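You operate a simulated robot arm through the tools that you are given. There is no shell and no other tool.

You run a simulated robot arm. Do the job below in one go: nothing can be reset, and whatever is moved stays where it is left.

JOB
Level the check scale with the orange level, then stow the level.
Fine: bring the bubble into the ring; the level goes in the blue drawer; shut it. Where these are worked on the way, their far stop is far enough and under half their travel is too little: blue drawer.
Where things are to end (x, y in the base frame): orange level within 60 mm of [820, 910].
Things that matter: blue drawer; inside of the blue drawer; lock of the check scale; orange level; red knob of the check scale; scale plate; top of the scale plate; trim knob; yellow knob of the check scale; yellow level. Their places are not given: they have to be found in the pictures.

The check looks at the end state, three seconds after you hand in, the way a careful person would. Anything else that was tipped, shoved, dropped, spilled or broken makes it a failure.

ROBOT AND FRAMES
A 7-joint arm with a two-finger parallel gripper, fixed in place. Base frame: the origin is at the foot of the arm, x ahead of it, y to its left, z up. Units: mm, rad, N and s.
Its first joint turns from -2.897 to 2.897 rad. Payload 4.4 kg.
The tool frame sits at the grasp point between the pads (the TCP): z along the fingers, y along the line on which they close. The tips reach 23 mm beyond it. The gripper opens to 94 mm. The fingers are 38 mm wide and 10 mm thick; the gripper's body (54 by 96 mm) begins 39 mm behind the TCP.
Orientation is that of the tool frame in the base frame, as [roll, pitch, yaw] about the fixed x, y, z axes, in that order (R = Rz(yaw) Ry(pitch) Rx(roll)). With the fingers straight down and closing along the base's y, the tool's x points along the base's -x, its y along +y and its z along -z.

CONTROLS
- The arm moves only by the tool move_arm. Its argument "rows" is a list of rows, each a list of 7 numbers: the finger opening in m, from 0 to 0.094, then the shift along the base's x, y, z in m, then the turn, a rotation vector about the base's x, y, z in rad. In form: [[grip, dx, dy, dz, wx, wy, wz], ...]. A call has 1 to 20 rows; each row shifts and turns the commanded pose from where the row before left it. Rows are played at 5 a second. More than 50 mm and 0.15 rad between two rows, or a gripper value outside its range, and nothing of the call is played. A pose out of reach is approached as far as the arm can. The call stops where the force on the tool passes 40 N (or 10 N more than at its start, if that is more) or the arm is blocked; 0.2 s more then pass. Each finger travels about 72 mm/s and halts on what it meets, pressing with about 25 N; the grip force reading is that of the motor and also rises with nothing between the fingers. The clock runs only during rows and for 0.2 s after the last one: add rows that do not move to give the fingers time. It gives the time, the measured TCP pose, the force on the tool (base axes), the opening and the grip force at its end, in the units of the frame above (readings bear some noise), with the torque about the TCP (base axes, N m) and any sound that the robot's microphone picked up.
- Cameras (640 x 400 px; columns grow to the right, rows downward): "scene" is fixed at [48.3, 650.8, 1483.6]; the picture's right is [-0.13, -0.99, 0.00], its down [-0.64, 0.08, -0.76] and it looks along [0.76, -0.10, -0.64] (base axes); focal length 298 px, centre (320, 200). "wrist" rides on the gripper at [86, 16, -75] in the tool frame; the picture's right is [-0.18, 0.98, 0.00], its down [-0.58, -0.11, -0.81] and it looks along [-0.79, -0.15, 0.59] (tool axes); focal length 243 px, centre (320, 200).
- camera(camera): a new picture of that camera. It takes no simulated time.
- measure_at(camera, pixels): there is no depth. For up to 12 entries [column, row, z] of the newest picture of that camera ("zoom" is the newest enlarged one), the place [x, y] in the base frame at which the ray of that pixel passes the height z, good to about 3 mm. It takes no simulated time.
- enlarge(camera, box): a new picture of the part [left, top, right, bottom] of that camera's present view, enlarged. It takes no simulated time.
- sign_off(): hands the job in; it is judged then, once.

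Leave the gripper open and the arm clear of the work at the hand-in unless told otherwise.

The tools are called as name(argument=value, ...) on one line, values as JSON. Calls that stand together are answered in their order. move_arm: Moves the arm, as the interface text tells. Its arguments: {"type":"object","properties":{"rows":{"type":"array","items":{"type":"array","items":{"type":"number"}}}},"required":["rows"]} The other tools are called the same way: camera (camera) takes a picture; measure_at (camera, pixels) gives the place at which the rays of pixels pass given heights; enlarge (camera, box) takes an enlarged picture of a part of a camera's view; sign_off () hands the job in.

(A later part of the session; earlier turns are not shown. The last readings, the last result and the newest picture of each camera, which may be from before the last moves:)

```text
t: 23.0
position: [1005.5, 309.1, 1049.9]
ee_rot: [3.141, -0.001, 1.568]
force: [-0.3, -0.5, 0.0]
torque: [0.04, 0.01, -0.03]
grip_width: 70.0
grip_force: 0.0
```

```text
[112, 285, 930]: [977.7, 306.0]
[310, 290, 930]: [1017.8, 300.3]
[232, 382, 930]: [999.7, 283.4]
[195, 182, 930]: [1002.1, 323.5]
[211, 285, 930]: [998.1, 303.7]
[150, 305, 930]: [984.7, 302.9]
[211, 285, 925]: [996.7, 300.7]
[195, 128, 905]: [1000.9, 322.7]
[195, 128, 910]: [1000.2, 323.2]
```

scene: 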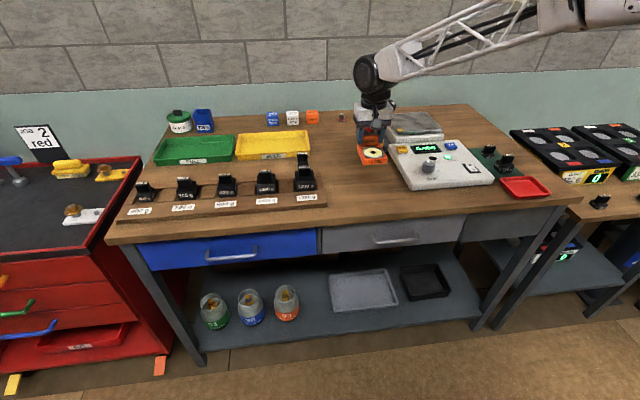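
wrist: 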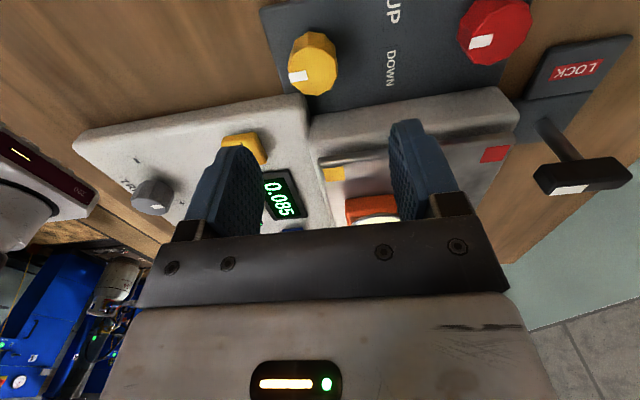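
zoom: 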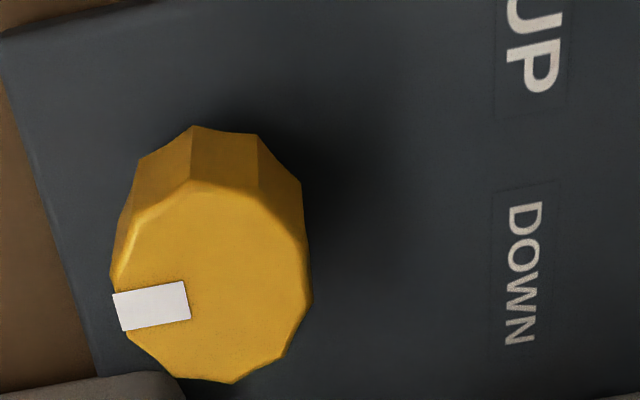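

Combining both views puts the knob's top at z≈939, centre (1000,309). Descend to TCP z 940 (tips 917) with the fingers open 64 mm.

move_arm(rows=[[0.064, -0.005, 0, -0.04, 0, 0, 0], [0.064, 0, 0, -0.04, 0, 0, 0], [0.064, 0, 0, -0.02, 0, 0, 0], [0.064, 0, 0, -0.01, 0, 0, 0], [0.064, 0, 0, 0, 0, 0, 0]])

enlarge(camera="scene", box=[340, 80, 440, 160])

camera(camera="wrist")

```text
t: 24.2
position: [998.8, 309.9, 938.9]
ee_rot: [3.141, 0.001, 1.571]
force: [1.1, 0.6, -0.4]
torque: [0.03, 0.02, 0.01]
grip_width: 63.8
grip_force: 0.0
```

```text
5.00 times, centred on (390, 120) of scene
```

zoom: 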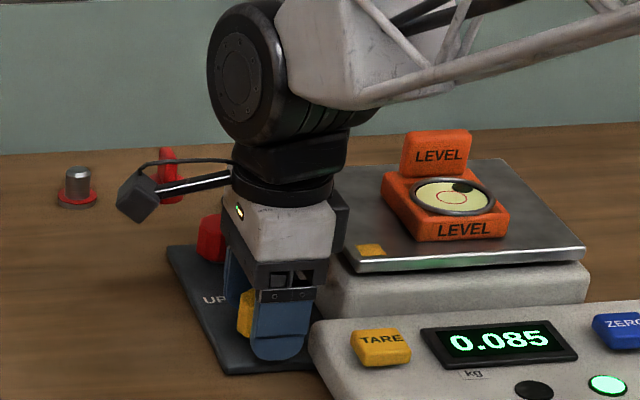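

```text
taken
```

wrist: 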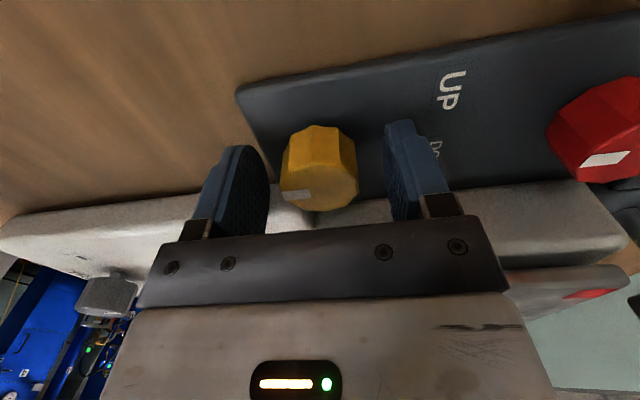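

The knob is between the fingers and the bubble stays visible. Close on the knob.

move_arm(rows=[[0.05, 0, 0, 0, 0, 0, 0], [0.04, 0, 0, 0, 0, 0, 0], [0.03, 0, 0, 0, 0, 0, 0], [0.03, 0, 0, 0, 0, 0, 0]])

enlarge(camera="wrist", box=[220, 100, 460, 250])

enlarge(camera="scene", box=[395, 100, 443, 130])

```text
t: 25.2
position: [1000.6, 310.9, 938.8]
ee_rot: [3.141, -0.001, 1.569]
force: [-1.8, -0.9, -0.4]
torque: [0.0, -0.38, -0.01]
grip_width: 37.8
grip_force: 44.9
```

```text
2.67 times, centred on (340, 175) of wrist
```

zoom: 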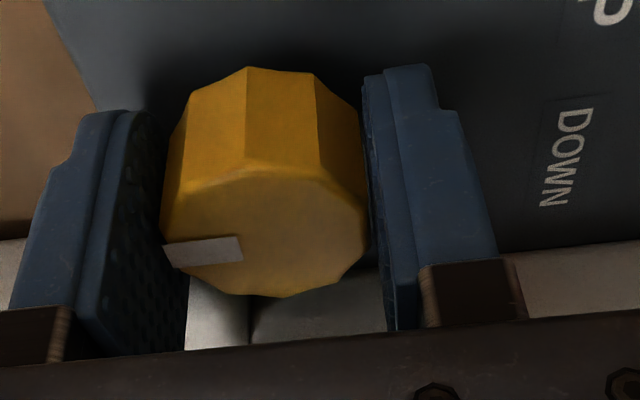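

```text
13.33 times, centred on (419, 115) of scene
```

zoom: 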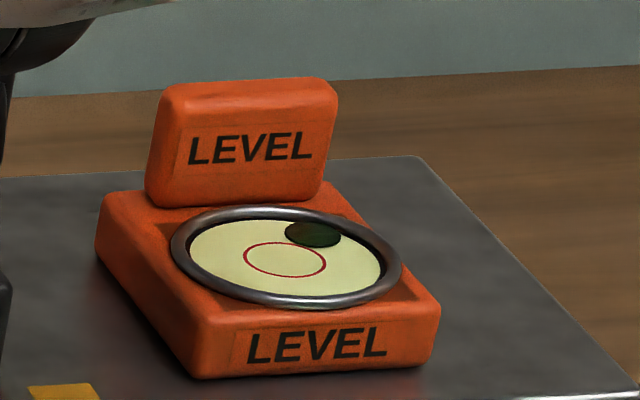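

Gripped (37.8 mm). Turn clockwise (from above) by 0.3 rad as a test and read the bubble.

move_arm(rows=[[0.03, 0, 0, 0, 0, 0, -0.1], [0.03, 0, 0, 0, 0, 0, -0.1], [0.03, 0, 0, 0, 0, 0, -0.1], [0.03, 0, 0, 0, 0, 0, 0]])

enlarge(camera="wrist", box=[220, 100, 460, 250])

enlarge(camera="scene", box=[395, 100, 443, 130])

```text
t: 26.2
position: [1000.3, 310.4, 940.1]
ee_rot: [-3.141, 0.001, 1.269]
force: [-1.8, 9.6, -5.8]
torque: [0.04, -0.35, -0.03]
grip_width: 37.8
grip_force: 45.4
```

```text
2.67 times, centred on (340, 175) of wrist
```

zoom: 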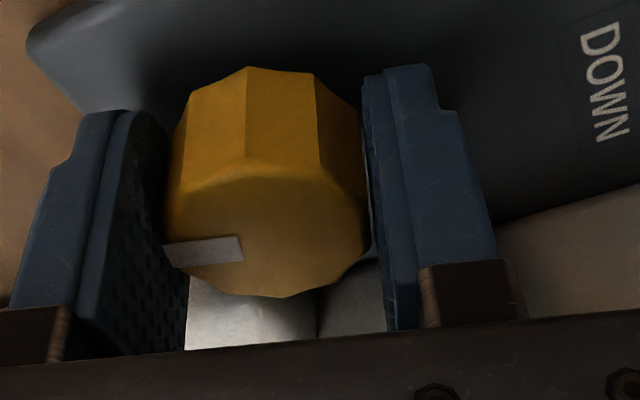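

```text
13.33 times, centred on (419, 115) of scene
```

zoom: 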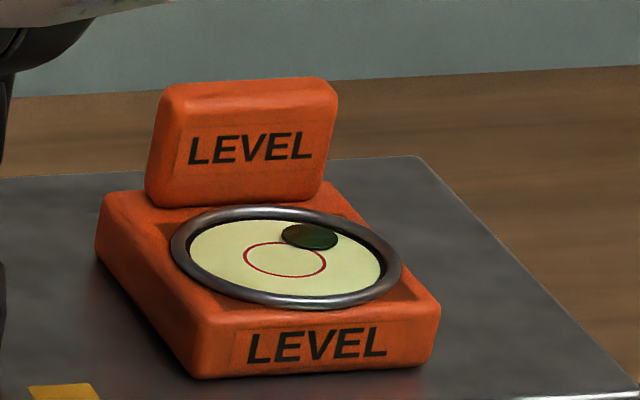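

The knob turned with the gripper and the bubble moved slightly the right way ((313,234)→(310,236)): clockwise = yellow up, and it isn't locked. Continue 0.65 rad more.

move_arm(rows=[[0.03, 0, -0.001, 0, 0, 0, -0.13], [0.03, 0, 0, 0, 0, 0, -0.13], [0.03, 0, 0, 0, 0, 0, -0.13], [0.03, 0, 0, 0, 0, 0, -0.13], [0.03, 0, 0, 0, 0, 0, -0.13], [0.03, 0, 0, 0, 0, 0, 0]])

enlarge(camera="wrist", box=[220, 100, 460, 250])

enlarge(camera="scene", box=[395, 100, 443, 130])

enlarge(camera="scene", box=[340, 80, 440, 160])

```text
t: 27.6
position: [1000.7, 310.9, 938.4]
ee_rot: [3.141, -0.001, 0.62]
force: [5.3, 39.4, -9.1]
torque: [0.07, -0.73, -0.03]
grip_width: 37.9
grip_force: 45.4
```

```text
2.67 times, centred on (340, 175) of wrist
```

zoom: 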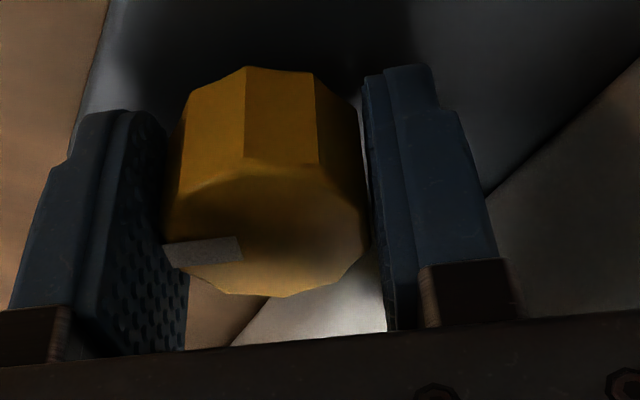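

```text
13.33 times, centred on (419, 115) of scene
```

zoom: 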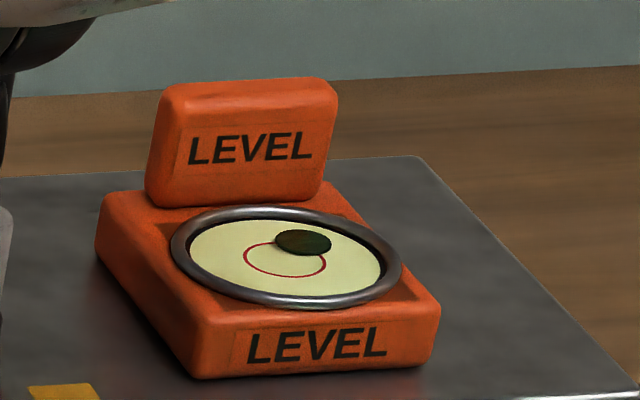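

```text
5.00 times, centred on (390, 120) of scene
```

zoom: 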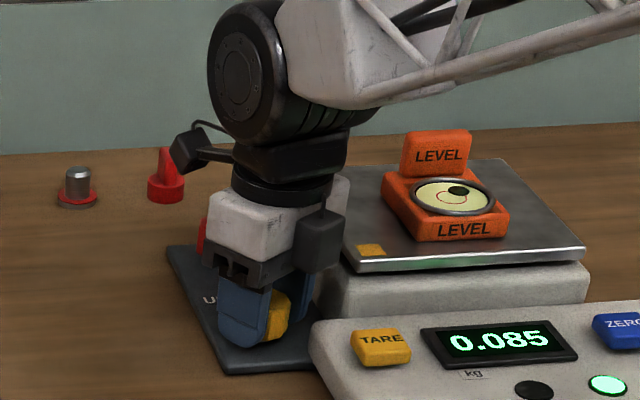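

Bubble is now at (303,242) – good progress (−10, +8 px per ~0.95 rad); about 1.75 rad more needed. The side force of 39 N in y shows my TCP is a few mm off the knob axis toward −y. I'll open, shift +2.5 mm in y, and rotate back for another stroke.

move_arm(rows=[[0.045, 0, 0.001, 0, 0, 0, 0], [0.06, 0, 0.0015, 0, 0, 0, 0], [0.06, 0, 0, 0, 0, 0, 0]])

enlarge(camera="scene", box=[395, 100, 443, 130])

camera(camera="wrist")

```text
t: 28.4
position: [1001.1, 312.2, 940.0]
ee_rot: [-3.141, 0.002, 0.622]
force: [0.4, -0.3, -0.7]
torque: [0.01, -0.02, 0.02]
grip_width: 60.0
grip_force: 0.0
```

```text
13.33 times, centred on (419, 115) of scene
```

zoom: 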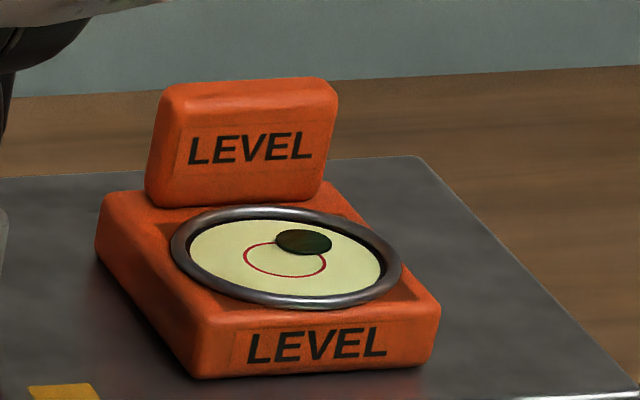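

```text
taken
```

wrist: 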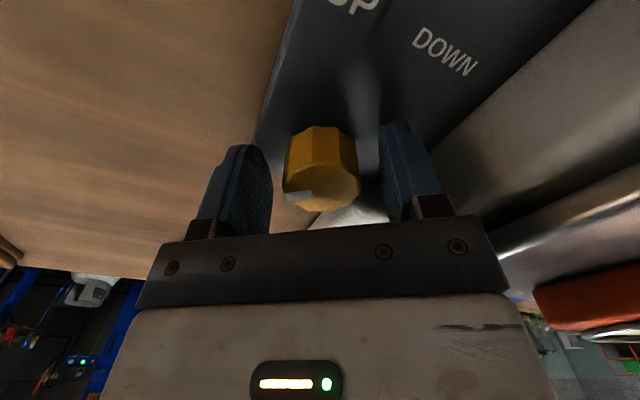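

Bubble holds at (303,242). Rotate back +1.15 rad with fingers open and centre at about (1001.5,311), then regrip.

move_arm(rows=[[0.06, 0, 0, 0, 0, 0, 0.144], [0.06, 0, 0, 0, 0, 0, 0.144], [0.06, 0, 0, 0, 0, 0, 0.144], [0.06, 0, 0, 0, 0, 0, 0.144], [0.06, 0, 0, 0, 0, 0, 0.144], [0.06, 0, 0, 0, 0, 0, 0.144], [0.06, 0, -0.001, 0, 0, 0, 0.144], [0.06, 0, 0, 0, 0, 0, 0.144], [0.06, 0, 0, 0, 0, 0, 0], [0.045, 0, 0, 0, 0, 0, 0], [0.03, 0, 0, 0, 0, 0, 0], [0.03, 0, 0, 0, 0, 0, 0]])

enlarge(camera="wrist", box=[220, 100, 460, 250])

enlarge(camera="scene", box=[395, 100, 443, 130])

```text
t: 31.0
position: [1000.4, 310.4, 939.0]
ee_rot: [-3.138, -0.001, 1.775]
force: [-28.0, -7.7, 5.1]
torque: [0.09, 0.04, -0.03]
grip_width: 37.8
grip_force: 44.8
```

```text
2.67 times, centred on (340, 175) of wrist
```

zoom: 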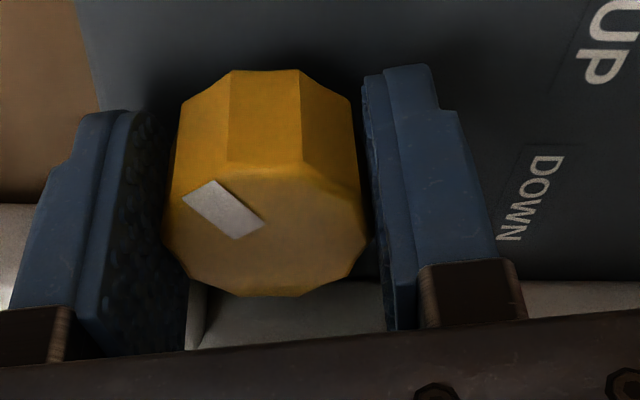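

```text
13.33 times, centred on (419, 115) of scene
```

zoom: 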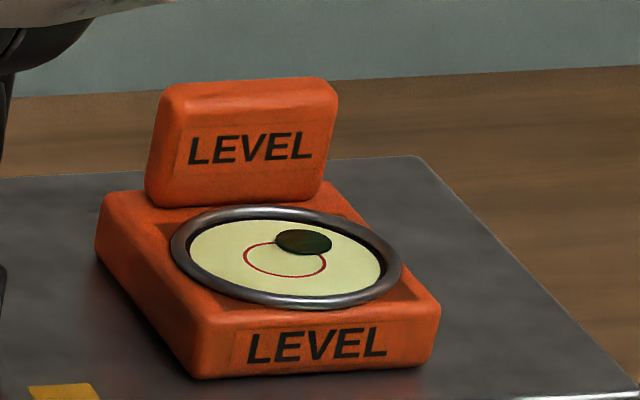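

Force −28 N in x on closing: the knob axis is ~1 mm toward −x. Shift by −1 mm and turn 0.4 rad, then check the force.

move_arm(rows=[[0.03, -0.001, 0, 0, 0, 0, 0], [0.03, 0, 0, 0, 0, 0, -0.13], [0.03, 0, 0, 0, 0, 0, -0.13], [0.03, 0, 0, 0, 0, 0, -0.13], [0.03, 0, 0, 0, 0, 0, 0]])

enlarge(camera="scene", box=[395, 100, 443, 130])

```text
t: 32.3
position: [1000.0, 310.7, 940.2]
ee_rot: [3.14, 0.0, 1.38]
force: [17.1, 7.0, -5.9]
torque: [-0.08, 0.08, 0.03]
grip_width: 37.8
grip_force: 45.3
stopped in row 5: the force on the tool passed its limit at 41 N (the readings are from after the stop); the commanded pose is now the measured one
```

```text
13.33 times, centred on (419, 115) of scene
```

zoom: 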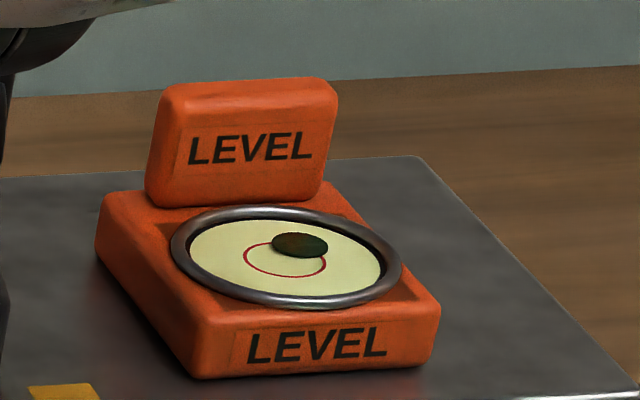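

Turn continued, bubble at (300,245). Force limit briefly hit; the command was re-zeroed to the measured pose. Relieve with +0.5 mm x and turn on in smaller steps.

move_arm(rows=[[0.03, 0.0005, 0.0003, 0, 0, 0, 0], [0.03, 0, 0, 0, 0, 0, -0.1], [0.03, 0, 0, 0, 0, 0, -0.1], [0.03, 0, 0, 0, 0, 0, 0]])

```text
t: 33.3
position: [999.9, 310.3, 938.7]
ee_rot: [3.141, 0.001, 1.18]
force: [0.0, -4.7, -6.6]
torque: [0.5, 0.39, 0.0]
grip_width: 37.7
grip_force: 44.5
```

Forces are low now. Continue 0.4 rad.

move_arm(rows=[[0.03, 0, 0, 0, 0, 0, -0.1], [0.03, 0, 0, 0, 0, 0, -0.1], [0.03, 0, 0, 0, 0, 0, -0.1], [0.03, 0, 0, 0, 0, 0, -0.1], [0.03, 0, 0, 0, 0, 0, 0]])

enlarge(camera="scene", box=[395, 100, 443, 130])

```text
t: 34.5
position: [999.1, 311.4, 939.1]
ee_rot: [3.14, 0.0, 0.78]
force: [2.6, -12.3, -8.4]
torque: [-0.17, 0.6, 0.01]
grip_width: 38.0
grip_force: 45.4
```

```text
13.33 times, centred on (419, 115) of scene
```

zoom: 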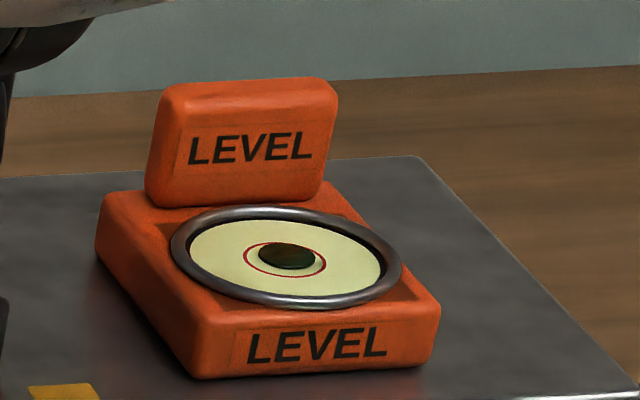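

The bubble is now nearly centred at (287,257) vs ring (285,260). Wait a moment for it to settle and look again more closely.

move_arm(rows=[[0.03, 0, 0, 0, 0, 0, 0], [0.03, 0, 0, 0, 0, 0, 0], [0.03, 0, 0, 0, 0, 0, 0], [0.03, 0, 0, 0, 0, 0, 0], [0.03, 0, 0, 0, 0, 0, 0]])

enlarge(camera="scene", box=[405, 112, 429, 127])

```text
t: 35.7
position: [1000.8, 311.3, 939.8]
ee_rot: [-3.141, -0.001, 0.781]
force: [4.3, -16.5, -12.0]
torque: [0.44, -0.04, 0.0]
grip_width: 37.8
grip_force: 44.8
```

```text
16.00 times, centred on (417, 120) of scene
```

zoom: 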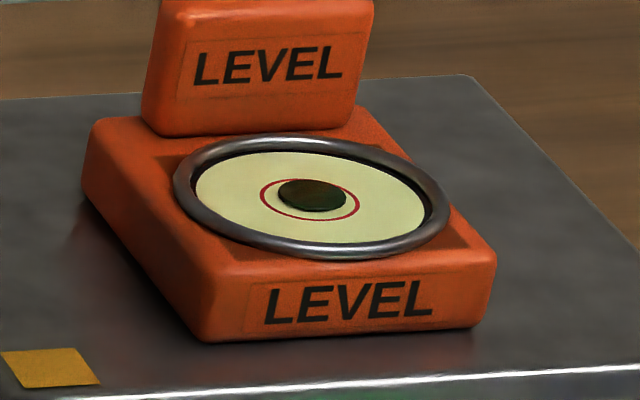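

Ring centre (310,198.5), bubble (312,195.5) — essentially the same look as when it was centred on the bench. Release the knob and recheck.

move_arm(rows=[[0.045, 0, 0, 0, 0, 0, 0], [0.064, 0, 0, 0, 0, 0, 0], [0.064, 0, 0, 0, 0, 0, 0], [0.064, 0, 0, 0.03, 0, 0, 0], [0.064, 0, 0, 0.04, 0, 0, 0], [0.064, 0, 0, 0.04, 0, 0, 0], [0.064, 0, 0, 0.04, 0, 0, 0], [0.064, 0, 0, 0, 0, 0, 0]])

enlarge(camera="scene", box=[405, 112, 429, 127])

enlarge(camera="scene", box=[340, 80, 480, 180])

camera(camera="wrist")

```text
t: 37.5
position: [1000.3, 310.0, 1091.4]
ee_rot: [3.139, 0.001, 0.782]
force: [0.3, -0.7, 0.3]
torque: [0.0, -0.03, 0.03]
grip_width: 64.2
grip_force: 0.1
```

```text
16.00 times, centred on (417, 120) of scene
```

zoom: 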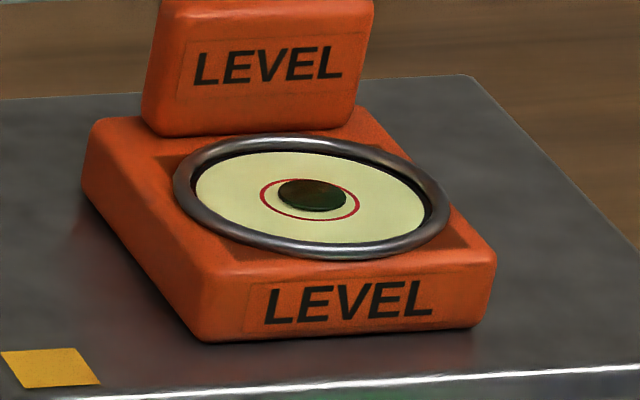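

```text
4.00 times, centred on (410, 130) of scene
```

zoom: 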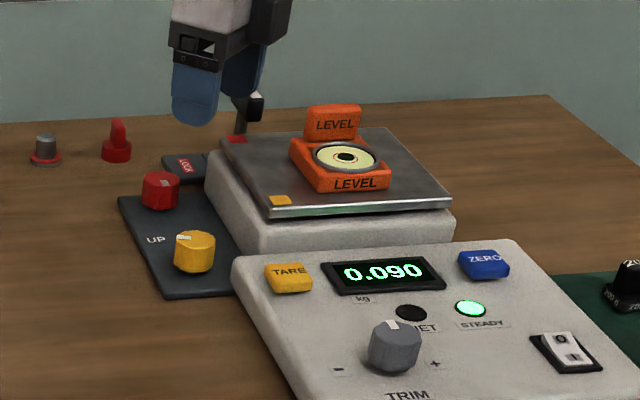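

```text
taken
```

wrist: 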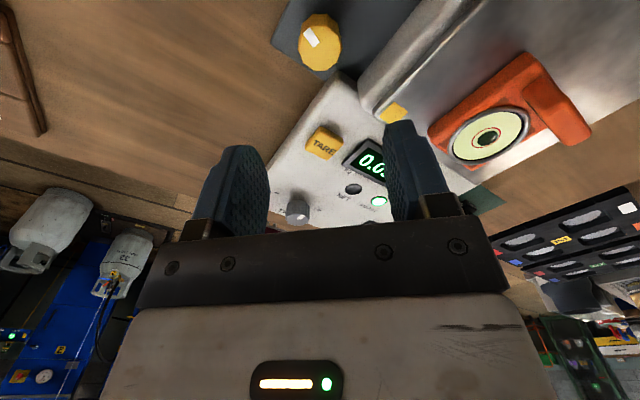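

Display 0.090, steady. Check the bubble from the wrist camera's other angle at (488,138).

enlarge(camera="wrist", box=[428, 90, 548, 180])

```text
4.44 times, centred on (488, 135) of wrist
```

zoom: 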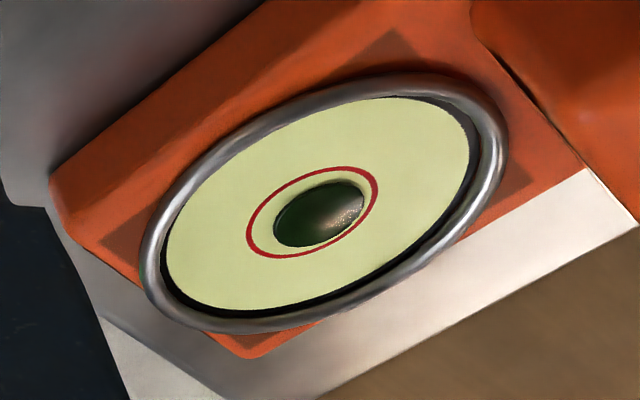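

The bubble is inside the ring from this side as well. The scale is levelled; the lock stays as it was (knobs are free). Next: the blue drawer. Fly at z≈1150 to about (450,800) while rotating the tool back to its original yaw.

move_arm(rows=[[0.064, 0, 0, 0.04, 0, 0, 0.14], [0.094, 0, 0, 0.02, 0, 0, 0.14], [0.094, -0.034, 0.03, 0, 0, 0, 0.14], [0.094, -0.034, 0.03, 0, 0, 0, 0.14], [0.094, -0.034, 0.03, 0, 0, 0, 0.14], [0.094, -0.034, 0.03, 0, 0, 0, 0.14], [0.094, -0.034, 0.03, 0, 0, 0, 0.14], [0.094, -0.034, 0.03, 0, 0, 0, 0.14], [0.094, -0.034, 0.03, 0, 0, 0, 0.14], [0.094, -0.034, 0.03, 0, 0, 0, 0.14], [0.094, -0.034, 0.03, 0, 0, 0, 0.14], [0.094, -0.034, 0.03, 0, 0, 0, 0.14], [0.094, -0.034, 0.03, 0, 0, 0, 0.14], [0.094, -0.034, 0.03, 0, 0, 0, 0.14], [0.094, -0.034, 0.03, 0, 0, 0, 0.14], [0.094, -0.034, 0.03, 0, 0, 0, 0.14], [0.094, -0.034, 0.03, 0, 0, 0, 0.12], [0.094, -0.034, 0.03, 0, 0, 0, 0], [0.094, 0, 0, 0, 0, 0, 0]])

camera(camera="wrist")

camera(camera="scene")

```text
t: 41.5
position: [454.3, 791.1, 1149.4]
ee_rot: [3.139, 0.0, -3.141]
force: [0.5, 0.3, -1.2]
torque: [0.0, 0.03, 0.04]
grip_width: 93.8
grip_force: 0.1
```

```text
taken
```

wrist: 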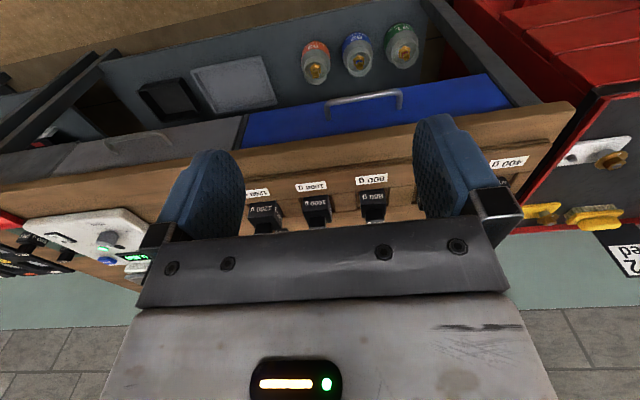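

```text
taken
```

scene: 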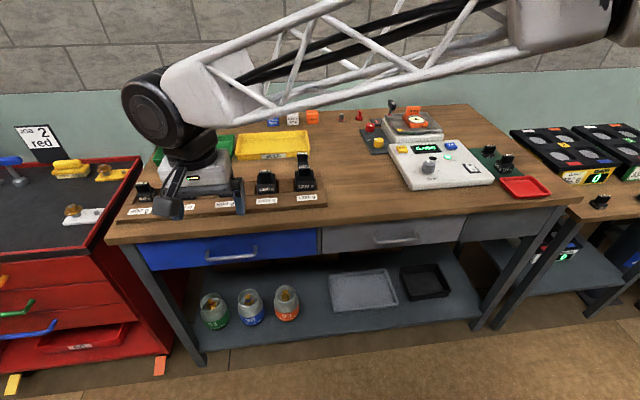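

The handle bar shows at wrist (365,98) and scene (232,254). Enlarge both to locate it.

enlarge(camera="wrist", box=[285, 60, 445, 160])

enlarge(camera="scene", box=[180, 215, 290, 275])

```text
4.00 times, centred on (365, 110) of wrist
```

zoom: 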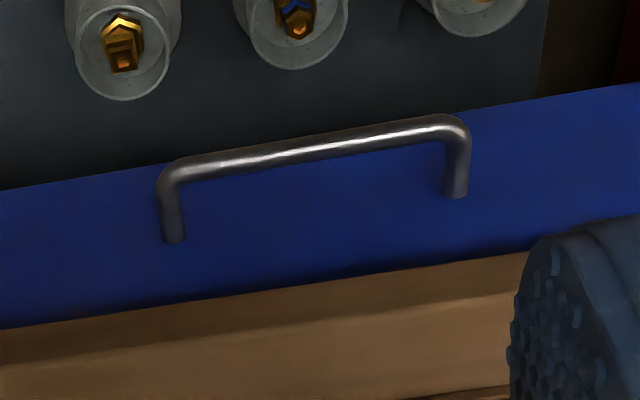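

```text
5.82 times, centred on (235, 245) of scene
```

zoom: 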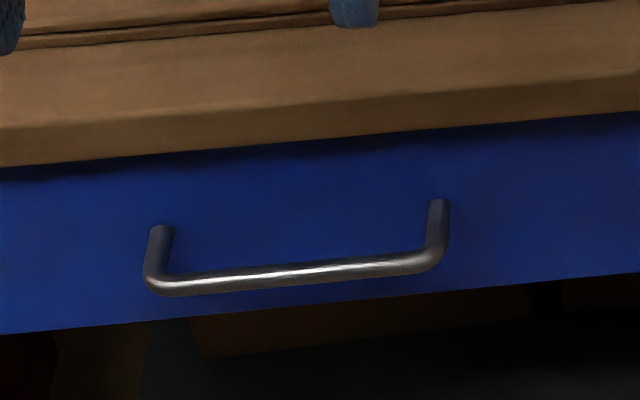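

measure_at(camera="zoom", pixels=[[150, 287, 800], [150, 287, 850], [440, 258, 800], [440, 258, 850], [162, 230, 800], [162, 230, 850], [440, 203, 800], [440, 203, 850], [320, 152, 850], [320, 152, 880], [320, 305, 780]])

measure_at(camera="wrist", pixels=[[401, 91, 800], [401, 91, 850], [325.5, 102, 800], [325.5, 102, 850], [398.5, 108, 800], [398.5, 108, 850], [328, 119.5, 800], [328, 119.5, 850], [365, 130, 860], [365, 130, 880]])

```text
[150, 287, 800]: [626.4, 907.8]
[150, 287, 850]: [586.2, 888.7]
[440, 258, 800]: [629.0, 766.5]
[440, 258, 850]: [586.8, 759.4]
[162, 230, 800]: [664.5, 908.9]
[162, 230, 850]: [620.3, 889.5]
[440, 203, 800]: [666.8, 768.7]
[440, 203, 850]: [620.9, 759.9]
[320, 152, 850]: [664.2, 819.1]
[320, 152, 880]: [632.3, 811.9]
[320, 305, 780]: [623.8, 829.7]
```

```text
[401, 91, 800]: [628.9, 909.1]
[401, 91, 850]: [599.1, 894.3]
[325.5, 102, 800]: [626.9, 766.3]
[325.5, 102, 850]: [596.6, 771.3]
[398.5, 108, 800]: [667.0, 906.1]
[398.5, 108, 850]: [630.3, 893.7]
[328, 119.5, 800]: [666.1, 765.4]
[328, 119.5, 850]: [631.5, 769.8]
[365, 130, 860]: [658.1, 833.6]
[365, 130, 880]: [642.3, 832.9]
```

Both views agree at z≈800: bar at x≈627, y 767–908; drawer front x≈666; bench edge overhangs to x≈630. So I'll grasp the bar from the front with the fingers nearly horizontal, closing vertically. First yaw −90° then pitch the tool about 72° forward, at a safe spot (450,838,1050).

move_arm(rows=[[0.094, 0, 0.005, -0.01, 0, 0, -0.143], [0.094, 0, 0.005, -0.01, 0, 0, -0.143], [0.094, 0, 0.005, -0.01, 0, 0, -0.143], [0.094, 0, 0.005, -0.01, 0, 0, -0.143], [0.094, 0, 0.005, -0.01, 0, 0, -0.143], [0.094, 0, 0.005, -0.01, 0, 0, -0.143], [0.094, 0, 0.005, -0.01, 0, 0, -0.143], [0.094, 0, 0.005, -0.01, 0, 0, -0.143], [0.094, 0, 0.005, -0.01, 0, 0, -0.143], [0.094, 0, 0.002, -0.01, 0, 0, -0.143], [0.094, 0, 0, 0, 0, 0, -0.141], [0.094, -0.01, 0, 0, 0, -0.14, 0], [0.094, -0.01, 0, 0, 0, -0.14, 0], [0.094, -0.01, 0, 0, 0, -0.14, 0], [0.094, -0.01, 0, 0, 0, -0.14, 0], [0.094, 0, 0, 0, 0, 0, 0]])

camera(camera="scene")

```text
t: 44.9
position: [421.8, 845.6, 1054.0]
ee_rot: [2.634, -0.001, 1.575]
force: [0.6, 0.1, -2.3]
torque: [-0.01, -0.06, -0.01]
grip_width: 94.1
grip_force: 0.1
out of reach, approached as far as the arm can: row 15
```

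```text
taken
```

scene: 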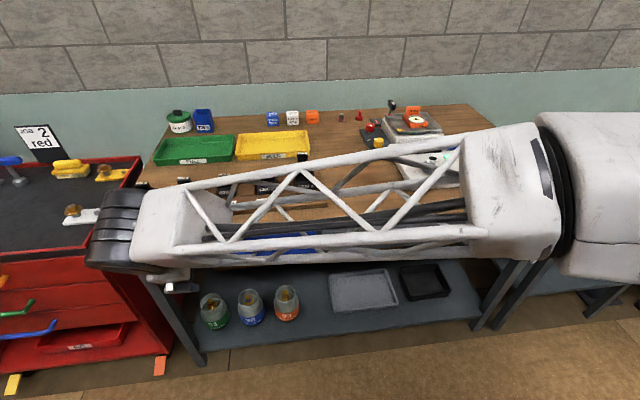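

The wrist can't pitch straight sideways that far here (only 0.51 rad reached). Since the arm approaches from the −y side, I'll try an oblique approach: tool tilted along the arm's own radial direction (0.45,0.89), still closing vertically. First undo the pitch and yaw back +63°.

move_arm(rows=[[0.094, 0, 0, 0, 0, 0.127, 0], [0.094, 0, 0, 0, 0, 0.127, 0], [0.094, 0, 0, 0, 0, 0.127, 0], [0.094, 0, 0, 0, 0, 0.126, 0], [0.094, 0, 0, 0, 0, 0, 0.1375], [0.094, 0, 0, 0, 0, 0, 0.1375], [0.094, 0, 0, 0, 0, 0, 0.1375], [0.094, 0, 0, 0, 0, 0, 0.1375], [0.094, 0, 0, 0, 0, 0, 0.1375], [0.094, 0, 0, 0, 0, 0, 0.1375], [0.094, 0, 0, 0, 0, 0, 0.1375], [0.094, 0, 0, 0, 0, 0, 0.1375], [0.094, 0, 0, 0, 0, 0, 0]])

```text
t: 47.7
position: [422.1, 845.7, 1053.8]
ee_rot: [-3.141, -0.001, 2.676]
force: [-0.1, 0.3, 0.1]
torque: [0.02, 0.01, 0.0]
grip_width: 93.8
grip_force: 0.1
```

Vertical again, with the closing axis along (0.45,0.89). Tilt outward about axis (0.894,−0.449,0) in steps and see how far it goes.

move_arm(rows=[[0.094, 0, 0, 0, 0.1252, -0.0629, 0], [0.094, 0, 0, 0, 0.1252, -0.0629, 0], [0.094, 0, 0, 0, 0.1252, -0.0629, 0], [0.094, 0, 0, 0, 0.1252, -0.0629, 0], [0.094, 0, 0, 0, 0.1252, -0.0629, 0], [0.094, 0, 0, 0, 0.1252, -0.0629, 0], [0.094, 0, 0, 0, 0.1252, -0.0629, 0], [0.094, 0, 0, 0, 0.1252, -0.0629, 0], [0.094, 0, 0, 0, 0, 0, 0]])

camera(camera="scene")

```text
t: 49.7
position: [423.8, 846.7, 1060.2]
ee_rot: [2.013, -0.004, 2.679]
force: [0.1, 0.4, 0.9]
torque: [-0.1, 0.0, 0.03]
grip_width: 94.3
grip_force: 0.0
```

```text
taken
```

scene: 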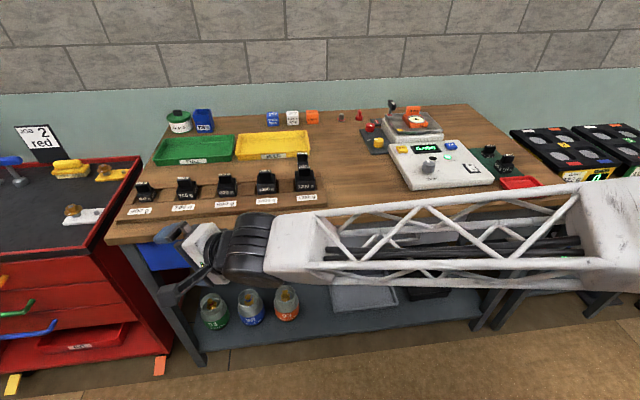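

Tilt of 1.13 rad reached without trouble. Now turn the pointing direction toward +x (azimuth ≈45°) and tilt a further 0.28 rad.

move_arm(rows=[[0.094, 0, 0, 0, 0, 0, -0.107], [0.094, 0, 0, 0, 0, 0, -0.107], [0.094, 0, 0, 0, 0, 0, -0.107], [0.094, 0, 0, 0, 0.099, -0.099, 0], [0.094, 0, 0, 0, 0.099, -0.099, 0], [0.094, 0, 0, 0, 0, 0, 0]])

camera(camera="wrist")

camera(camera="scene")

```text
t: 51.1
position: [426.8, 848.5, 1062.2]
ee_rot: [1.981, 0.002, 2.413]
force: [0.0, -0.2, 0.6]
torque: [0.01, 0.03, 0.02]
grip_width: 93.7
grip_force: 0.1
out of reach, approached as far as the arm can: row 1, 4, 5
```

```text
taken
```

wrist: 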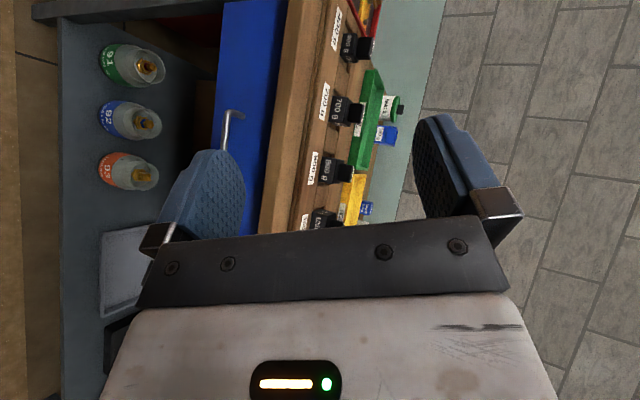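

```text
taken
```

scene: 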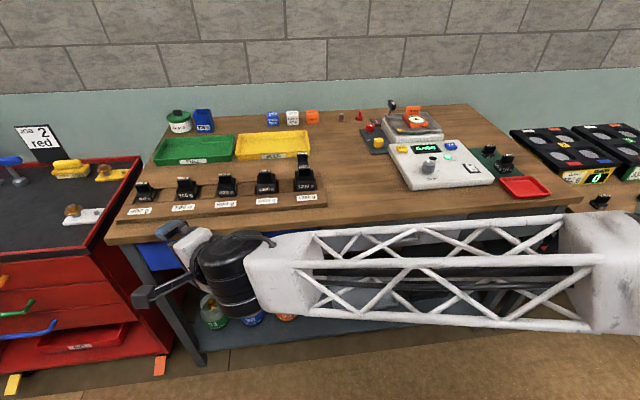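

Orientation now: pointing ≈48° azimuth, 24° below horizontal — usable. Lower to a pre-grasp point (546,746,853), 130 mm back along the pointing direction from the bar, then roll ~0.4 rad about the tool axis so the pads lie parallel with the bar.

move_arm(rows=[[0.094, 0.015, -0.017, -0.035, 0, 0, 0], [0.094, 0.02, -0.017, -0.035, 0, 0, 0], [0.094, 0.02, -0.017, -0.035, 0, 0, 0], [0.094, 0.02, -0.017, -0.035, 0, 0, 0], [0.094, 0.02, -0.017, -0.035, 0, 0, 0], [0.094, 0.02, -0.017, -0.034, 0, 0, 0], [0.094, 0, 0, 0, 0, 0, 0]])

camera(camera="scene")

camera(camera="wrist")

```text
t: 52.7
position: [597.9, 798.2, 978.0]
ee_rot: [2.017, 0.004, 2.415]
force: [0.6, -0.4, 1.4]
torque: [-0.04, 0.01, -0.01]
grip_width: 94.1
grip_force: 0.0
out of reach, approached as far as the arm can: row 1, 2, 3, 4, 5, 6
```

```text
taken
```

scene: 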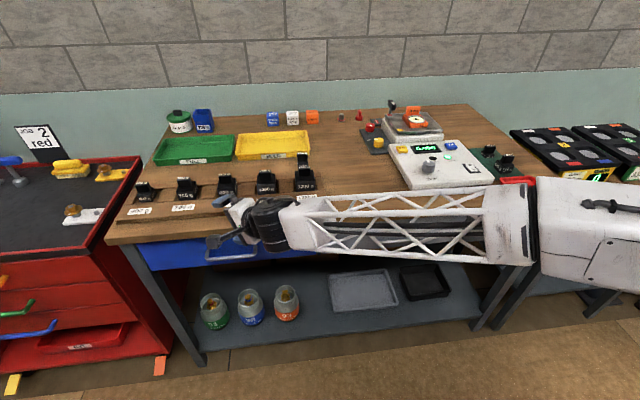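

```text
taken
```

wrist: 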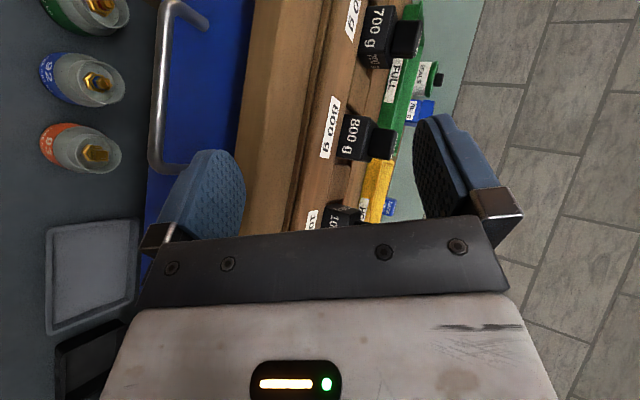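

The commanded tilt (1.4 rad) was the unreachable part, so the arm drifted to (598,798,978); no contact. I'll take that extra 0.28 rad of tilt out again while asking for more height and backing off in x, and see where it goes.

move_arm(rows=[[0.094, -0.01, 0, 0.045, -0.07, 0.07, 0], [0.094, -0.01, 0, 0.045, -0.07, 0.07, 0], [0.094, -0.01, 0, 0.04, -0.058, 0.058, 0], [0.094, 0, 0, 0, 0, 0, 0]])

camera(camera="scene")

```text
t: 53.7
position: [566.7, 797.3, 1107.2]
ee_rot: [2.264, -0.011, 2.412]
force: [-0.6, 0.7, -0.1]
torque: [-0.01, 0.0, -0.03]
grip_width: 94.0
grip_force: 0.1
```

```text
taken
```

scene: 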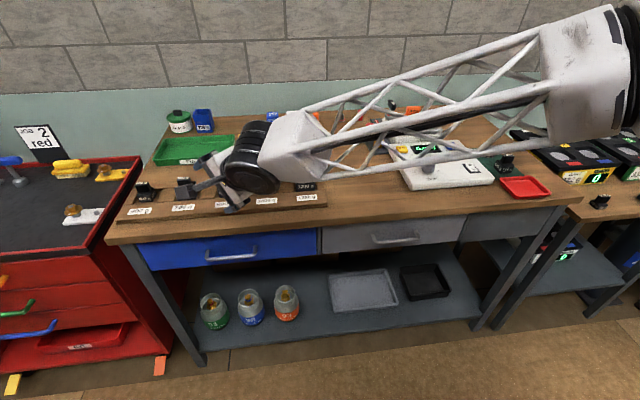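

When a pose is out of reach the command resets to the measured pose. The earlier pitch limit likely was the last joint's range, so I'll try the opposite yaw (+90°, camera on the −y side), which should be mid-range. First untilt and yaw around at this height, backing off to x≈430.

move_arm(rows=[[0.094, 0, 0, 0, -0.1087, 0.0979, 0], [0.094, 0, 0, 0, -0.1087, 0.0979, 0], [0.094, -0.02, 0, 0, -0.1087, 0.0979, 0], [0.094, -0.02, 0, 0, -0.1087, 0.0979, 0], [0.094, -0.02, 0, 0, -0.1087, 0.0979, 0], [0.094, -0.02, 0, 0, -0.1087, 0.0979, 0], [0.094, -0.02, 0, 0, 0, 0, 0.144], [0.094, -0.02, 0, 0, 0, 0, 0.144], [0.094, -0.02, 0, 0, 0, 0, 0.144], [0.094, 0, 0.005, 0, 0, 0, 0.144], [0.094, 0, 0.005, 0, 0, 0, 0.144], [0.094, 0, 0.005, 0, 0, 0, 0.144], [0.094, 0, 0.005, 0, 0, 0, 0.144], [0.094, 0, 0.005, 0, 0, 0, 0.144], [0.094, 0, 0.005, 0, 0, 0, 0], [0.094, 0, 0, 0, 0, 0, 0]])

```text
t: 57.1
position: [426.8, 829.1, 1109.0]
ee_rot: [3.139, -0.011, -2.732]
force: [-0.7, 0.1, -0.2]
torque: [-0.02, 0.01, 0.01]
grip_width: 93.7
grip_force: 0.0
```

move_arm(rows=[[0.094, 0, 0, 0, 0, 0, 0.145], [0.094, 0, 0, 0, 0, 0, 0.145], [0.094, 0, 0, 0, 0, 0, 0.145], [0.094, 0, 0, 0, 0, 0, 0.145], [0.094, 0, 0, 0, 0, 0, 0.145], [0.094, 0, 0, 0, 0, 0, 0.145], [0.094, 0, 0, 0, 0, 0, 0.145], [0.094, 0, 0, 0, 0, 0, 0.145], [0.094, 0, 0, 0, 0, -0.14, 0], [0.094, 0, 0, 0, 0, -0.14, 0], [0.094, 0, 0, 0, 0, -0.14, 0], [0.094, 0, 0, 0, 0, -0.14, 0], [0.094, 0, 0, 0, 0, -0.14, 0], [0.094, 0, 0, 0, 0, -0.14, 0], [0.094, 0, 0, 0, 0, 0, 0]])

camera(camera="scene")

```text
t: 60.3
position: [426.0, 828.8, 1109.9]
ee_rot: [-2.302, -0.006, -1.577]
force: [-0.7, 0.2, 0.4]
torque: [-0.01, 0.03, 0.01]
grip_width: 93.9
grip_force: 0.1
```

```text
taken
```

scene: 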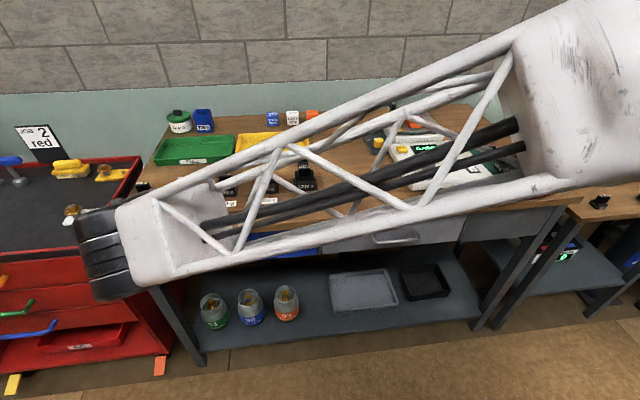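

Tilt 0.84 rad reached cleanly with this yaw. Continue another 0.56 rad.

move_arm(rows=[[0.094, 0, 0, 0, 0, -0.14, 0], [0.094, 0, 0, 0, 0, -0.14, 0], [0.094, 0, 0, 0, 0, -0.14, 0], [0.094, 0, 0, 0, 0, -0.14, 0], [0.094, 0, 0, 0, 0, 0, 0]])

camera(camera="wrist")

```text
t: 61.5
position: [425.8, 829.3, 1110.0]
ee_rot: [-1.744, -0.002, -1.583]
force: [-0.6, -0.5, -0.5]
torque: [0.0, 0.0, 0.0]
grip_width: 93.9
grip_force: 0.1
```

```text
taken
```

wrist: 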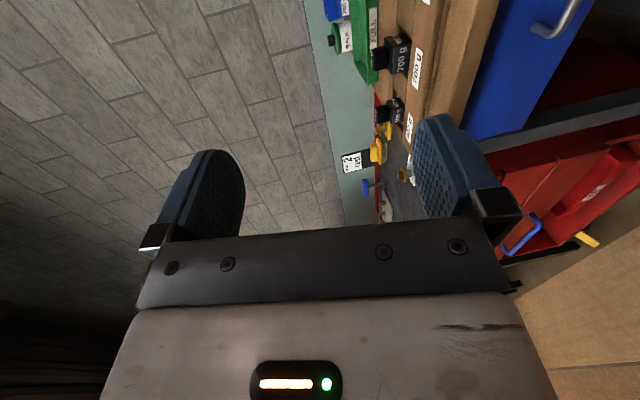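

Tilt 1.4 rad reached. Now lower in front of the bench to z≈805 at x≈430.

move_arm(rows=[[0.094, 0, 0.001, -0.04, 0, 0, 0], [0.094, 0, 0.001, -0.04, 0, 0, 0], [0.094, 0, 0.001, -0.04, 0, 0, 0], [0.094, 0, 0.001, -0.04, 0, 0, 0], [0.07, 0, 0.001, -0.04, 0, 0, 0], [0.06, 0, 0.001, -0.04, 0, 0, 0], [0.06, 0, 0.001, -0.04, 0, 0, 0], [0.06, 0, 0.001, -0.025, 0, 0, 0], [0.06, 0, 0, 0, 0, 0, 0]])

camera(camera="wrist")

camera(camera="scene")

```text
t: 63.5
position: [426.8, 835.8, 803.9]
ee_rot: [-1.744, -0.002, -1.582]
force: [0.2, 0.4, 0.0]
torque: [0.0, 0.02, 0.0]
grip_width: 59.9
grip_force: 0.1
```

```text
taken
```

wrist: 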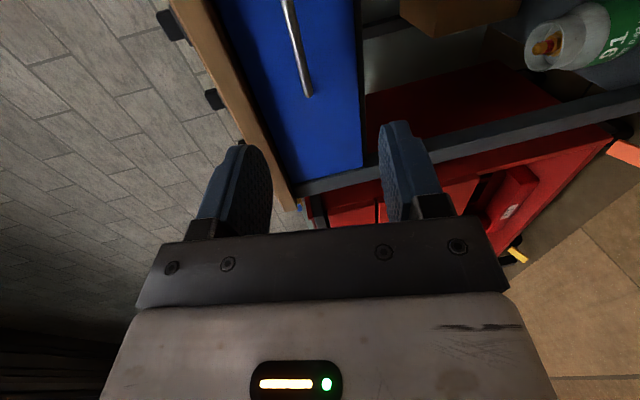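

```text
taken
```

scene: 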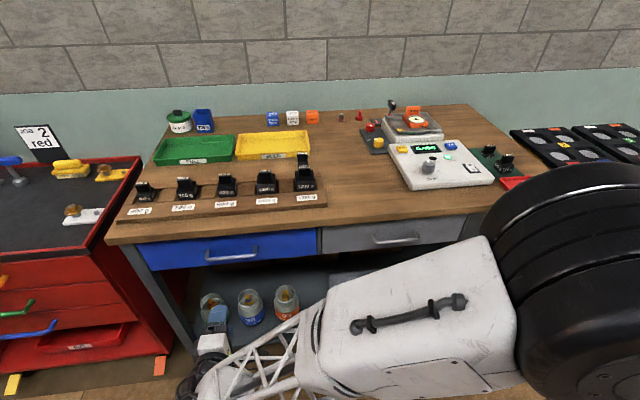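

Reached the pre-grasp pose in front of the drawer. Bar estimated at z≈797 from this view. Advance to x≈570 and check alignment.

move_arm(rows=[[0.06, 0.045, 0, -0.001, 0, 0, 0], [0.06, 0.045, 0, -0.001, 0, 0, 0], [0.06, 0.045, 0, -0.001, 0, 0, 0], [0.06, 0, 0, 0, 0, 0, 0]])

camera(camera="wrist")

enlarge(camera="scene", box=[170, 215, 290, 290])

```text
t: 64.5
position: [562.3, 835.4, 800.0]
ee_rot: [-1.744, -0.002, -1.58]
force: [-0.5, 0.1, -0.4]
torque: [-0.05, 0.02, 0.01]
grip_width: 60.2
grip_force: 0.1
```

```text
taken
```

wrist: 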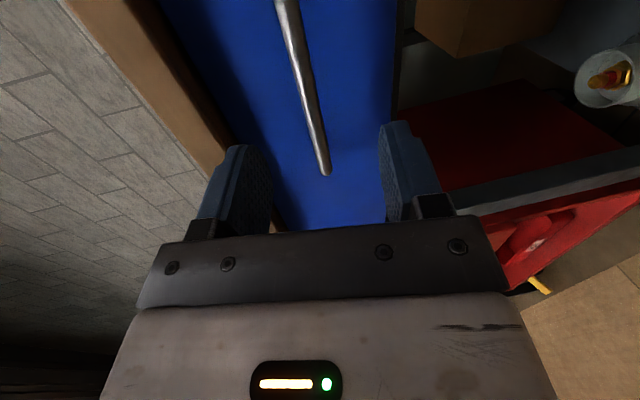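

```text
5.33 times, centred on (230, 252) of scene
```

zoom: 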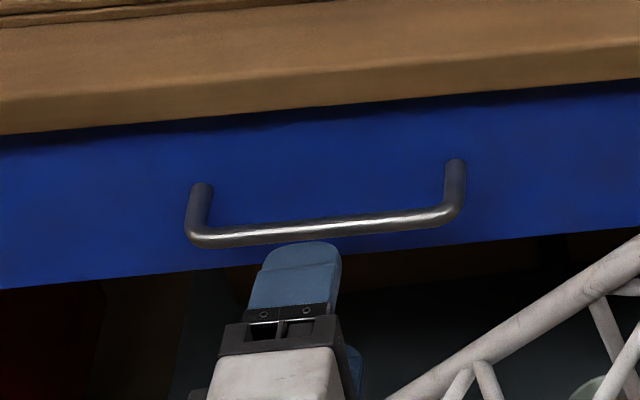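

The bar lies between the fingers at z≈797. Advance 62 mm and lower 3 mm, then close.

move_arm(rows=[[0.06, 0.03, 0, -0.002, 0, 0, 0], [0.06, 0.02, 0, -0.001, 0, 0, 0], [0.06, 0.012, 0, 0, 0, 0, 0], [0.06, 0, 0, 0, 0, 0, 0]])

camera(camera="wrist")

enlarge(camera="scene", box=[170, 215, 290, 290])

```text
t: 65.5
position: [623.7, 835.2, 798.0]
ee_rot: [-1.744, -0.002, -1.581]
force: [0.6, 0.0, -0.5]
torque: [0.02, 0.0, 0.0]
grip_width: 60.0
grip_force: 0.0
```

```text
taken
```

wrist: 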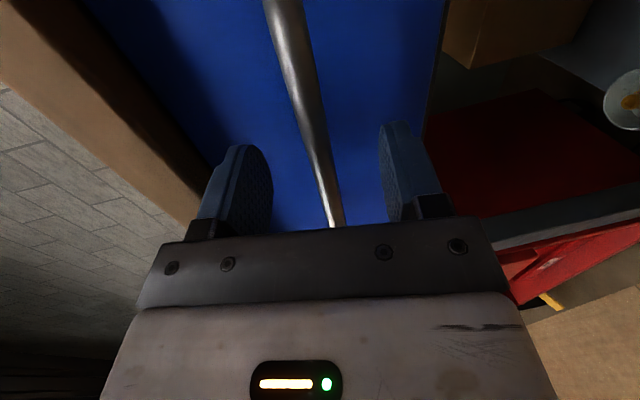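

```text
5.33 times, centred on (230, 252) of scene
```

zoom: 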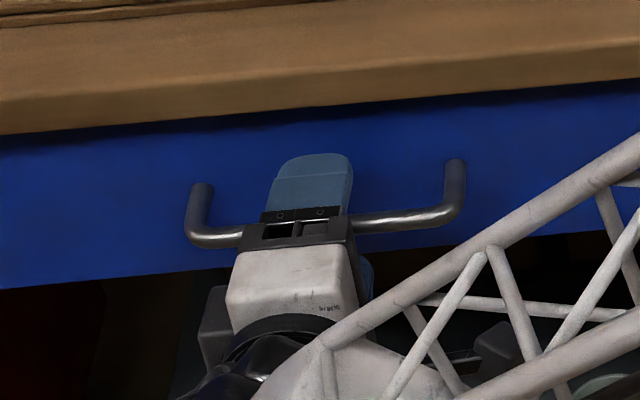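

The bar is between the fingers. Close the gripper on it.

move_arm(rows=[[0.04, 0, 0, 0, 0, 0, 0], [0.02, 0, 0, 0, 0, 0, 0], [0.005, 0, 0, 0, 0, 0, 0], [0.005, 0, 0, 0, 0, 0, 0], [0.005, 0, 0, 0, 0, 0, 0]])

```text
t: 66.7
position: [623.4, 835.7, 797.7]
ee_rot: [-1.747, -0.003, -1.582]
force: [-1.3, 4.2, -12.7]
torque: [-0.02, 0.2, 0.36]
grip_width: 11.8
grip_force: 45.1
```

Gripped the bar (11.8 mm). Pull slowly toward −x, first 40 mm.

move_arm(rows=[[0.005, -0.003, 0, -0.0005, 0, 0, 0], [0.005, -0.01, 0, 0, 0, 0, 0], [0.005, -0.015, 0, 0, 0, 0, 0], [0.005, -0.015, 0, 0, 0, 0, 0], [0.005, 0, 0, 0, 0, 0, 0]])

camera(camera="scene")

```text
t: 67.9
position: [580.6, 835.6, 795.9]
ee_rot: [-1.746, -0.002, -1.581]
force: [0.0, -7.9, -16.5]
torque: [-0.04, 0.17, 0.49]
grip_width: 11.8
grip_force: 44.8
```

```text
taken
```

scene: 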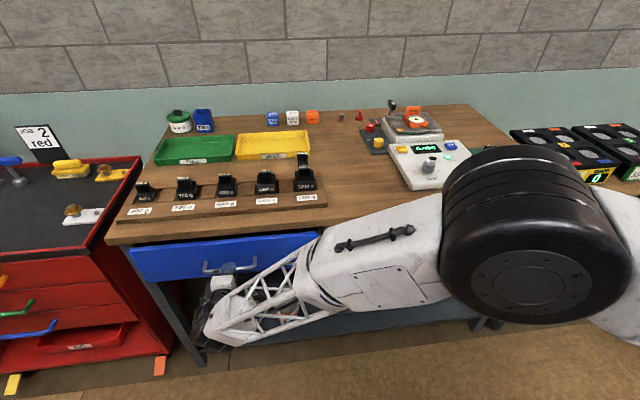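

The drawer is sliding out. Keep pulling in 20 mm steps.

move_arm(rows=[[0.005, -0.02, 0, 0, 0, 0, 0], [0.005, -0.02, 0, 0, 0, 0, 0], [0.005, -0.02, 0, 0, 0, 0, 0], [0.005, -0.02, 0, 0, 0, 0, 0], [0.005, -0.02, 0, 0, 0, 0, 0], [0.005, -0.02, 0, 0, 0, 0, 0], [0.005, 0, 0, 0, 0, 0, 0]])

camera(camera="scene")

```text
t: 69.5
position: [460.2, 836.9, 797.3]
ee_rot: [-1.746, -0.004, -1.58]
force: [0.0, 11.2, -26.3]
torque: [0.1, 0.31, 0.75]
grip_width: 11.7
grip_force: 45.2
```

```text
taken
```

scene: 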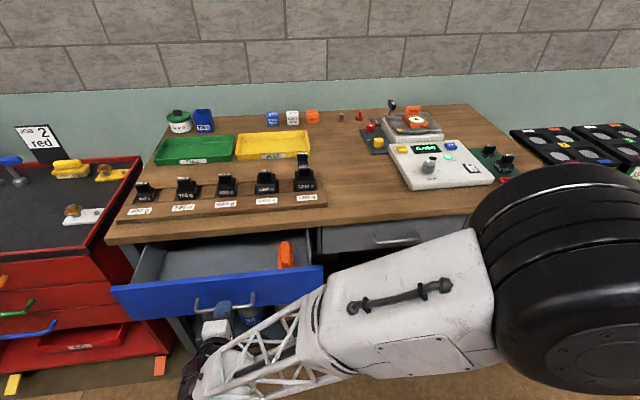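

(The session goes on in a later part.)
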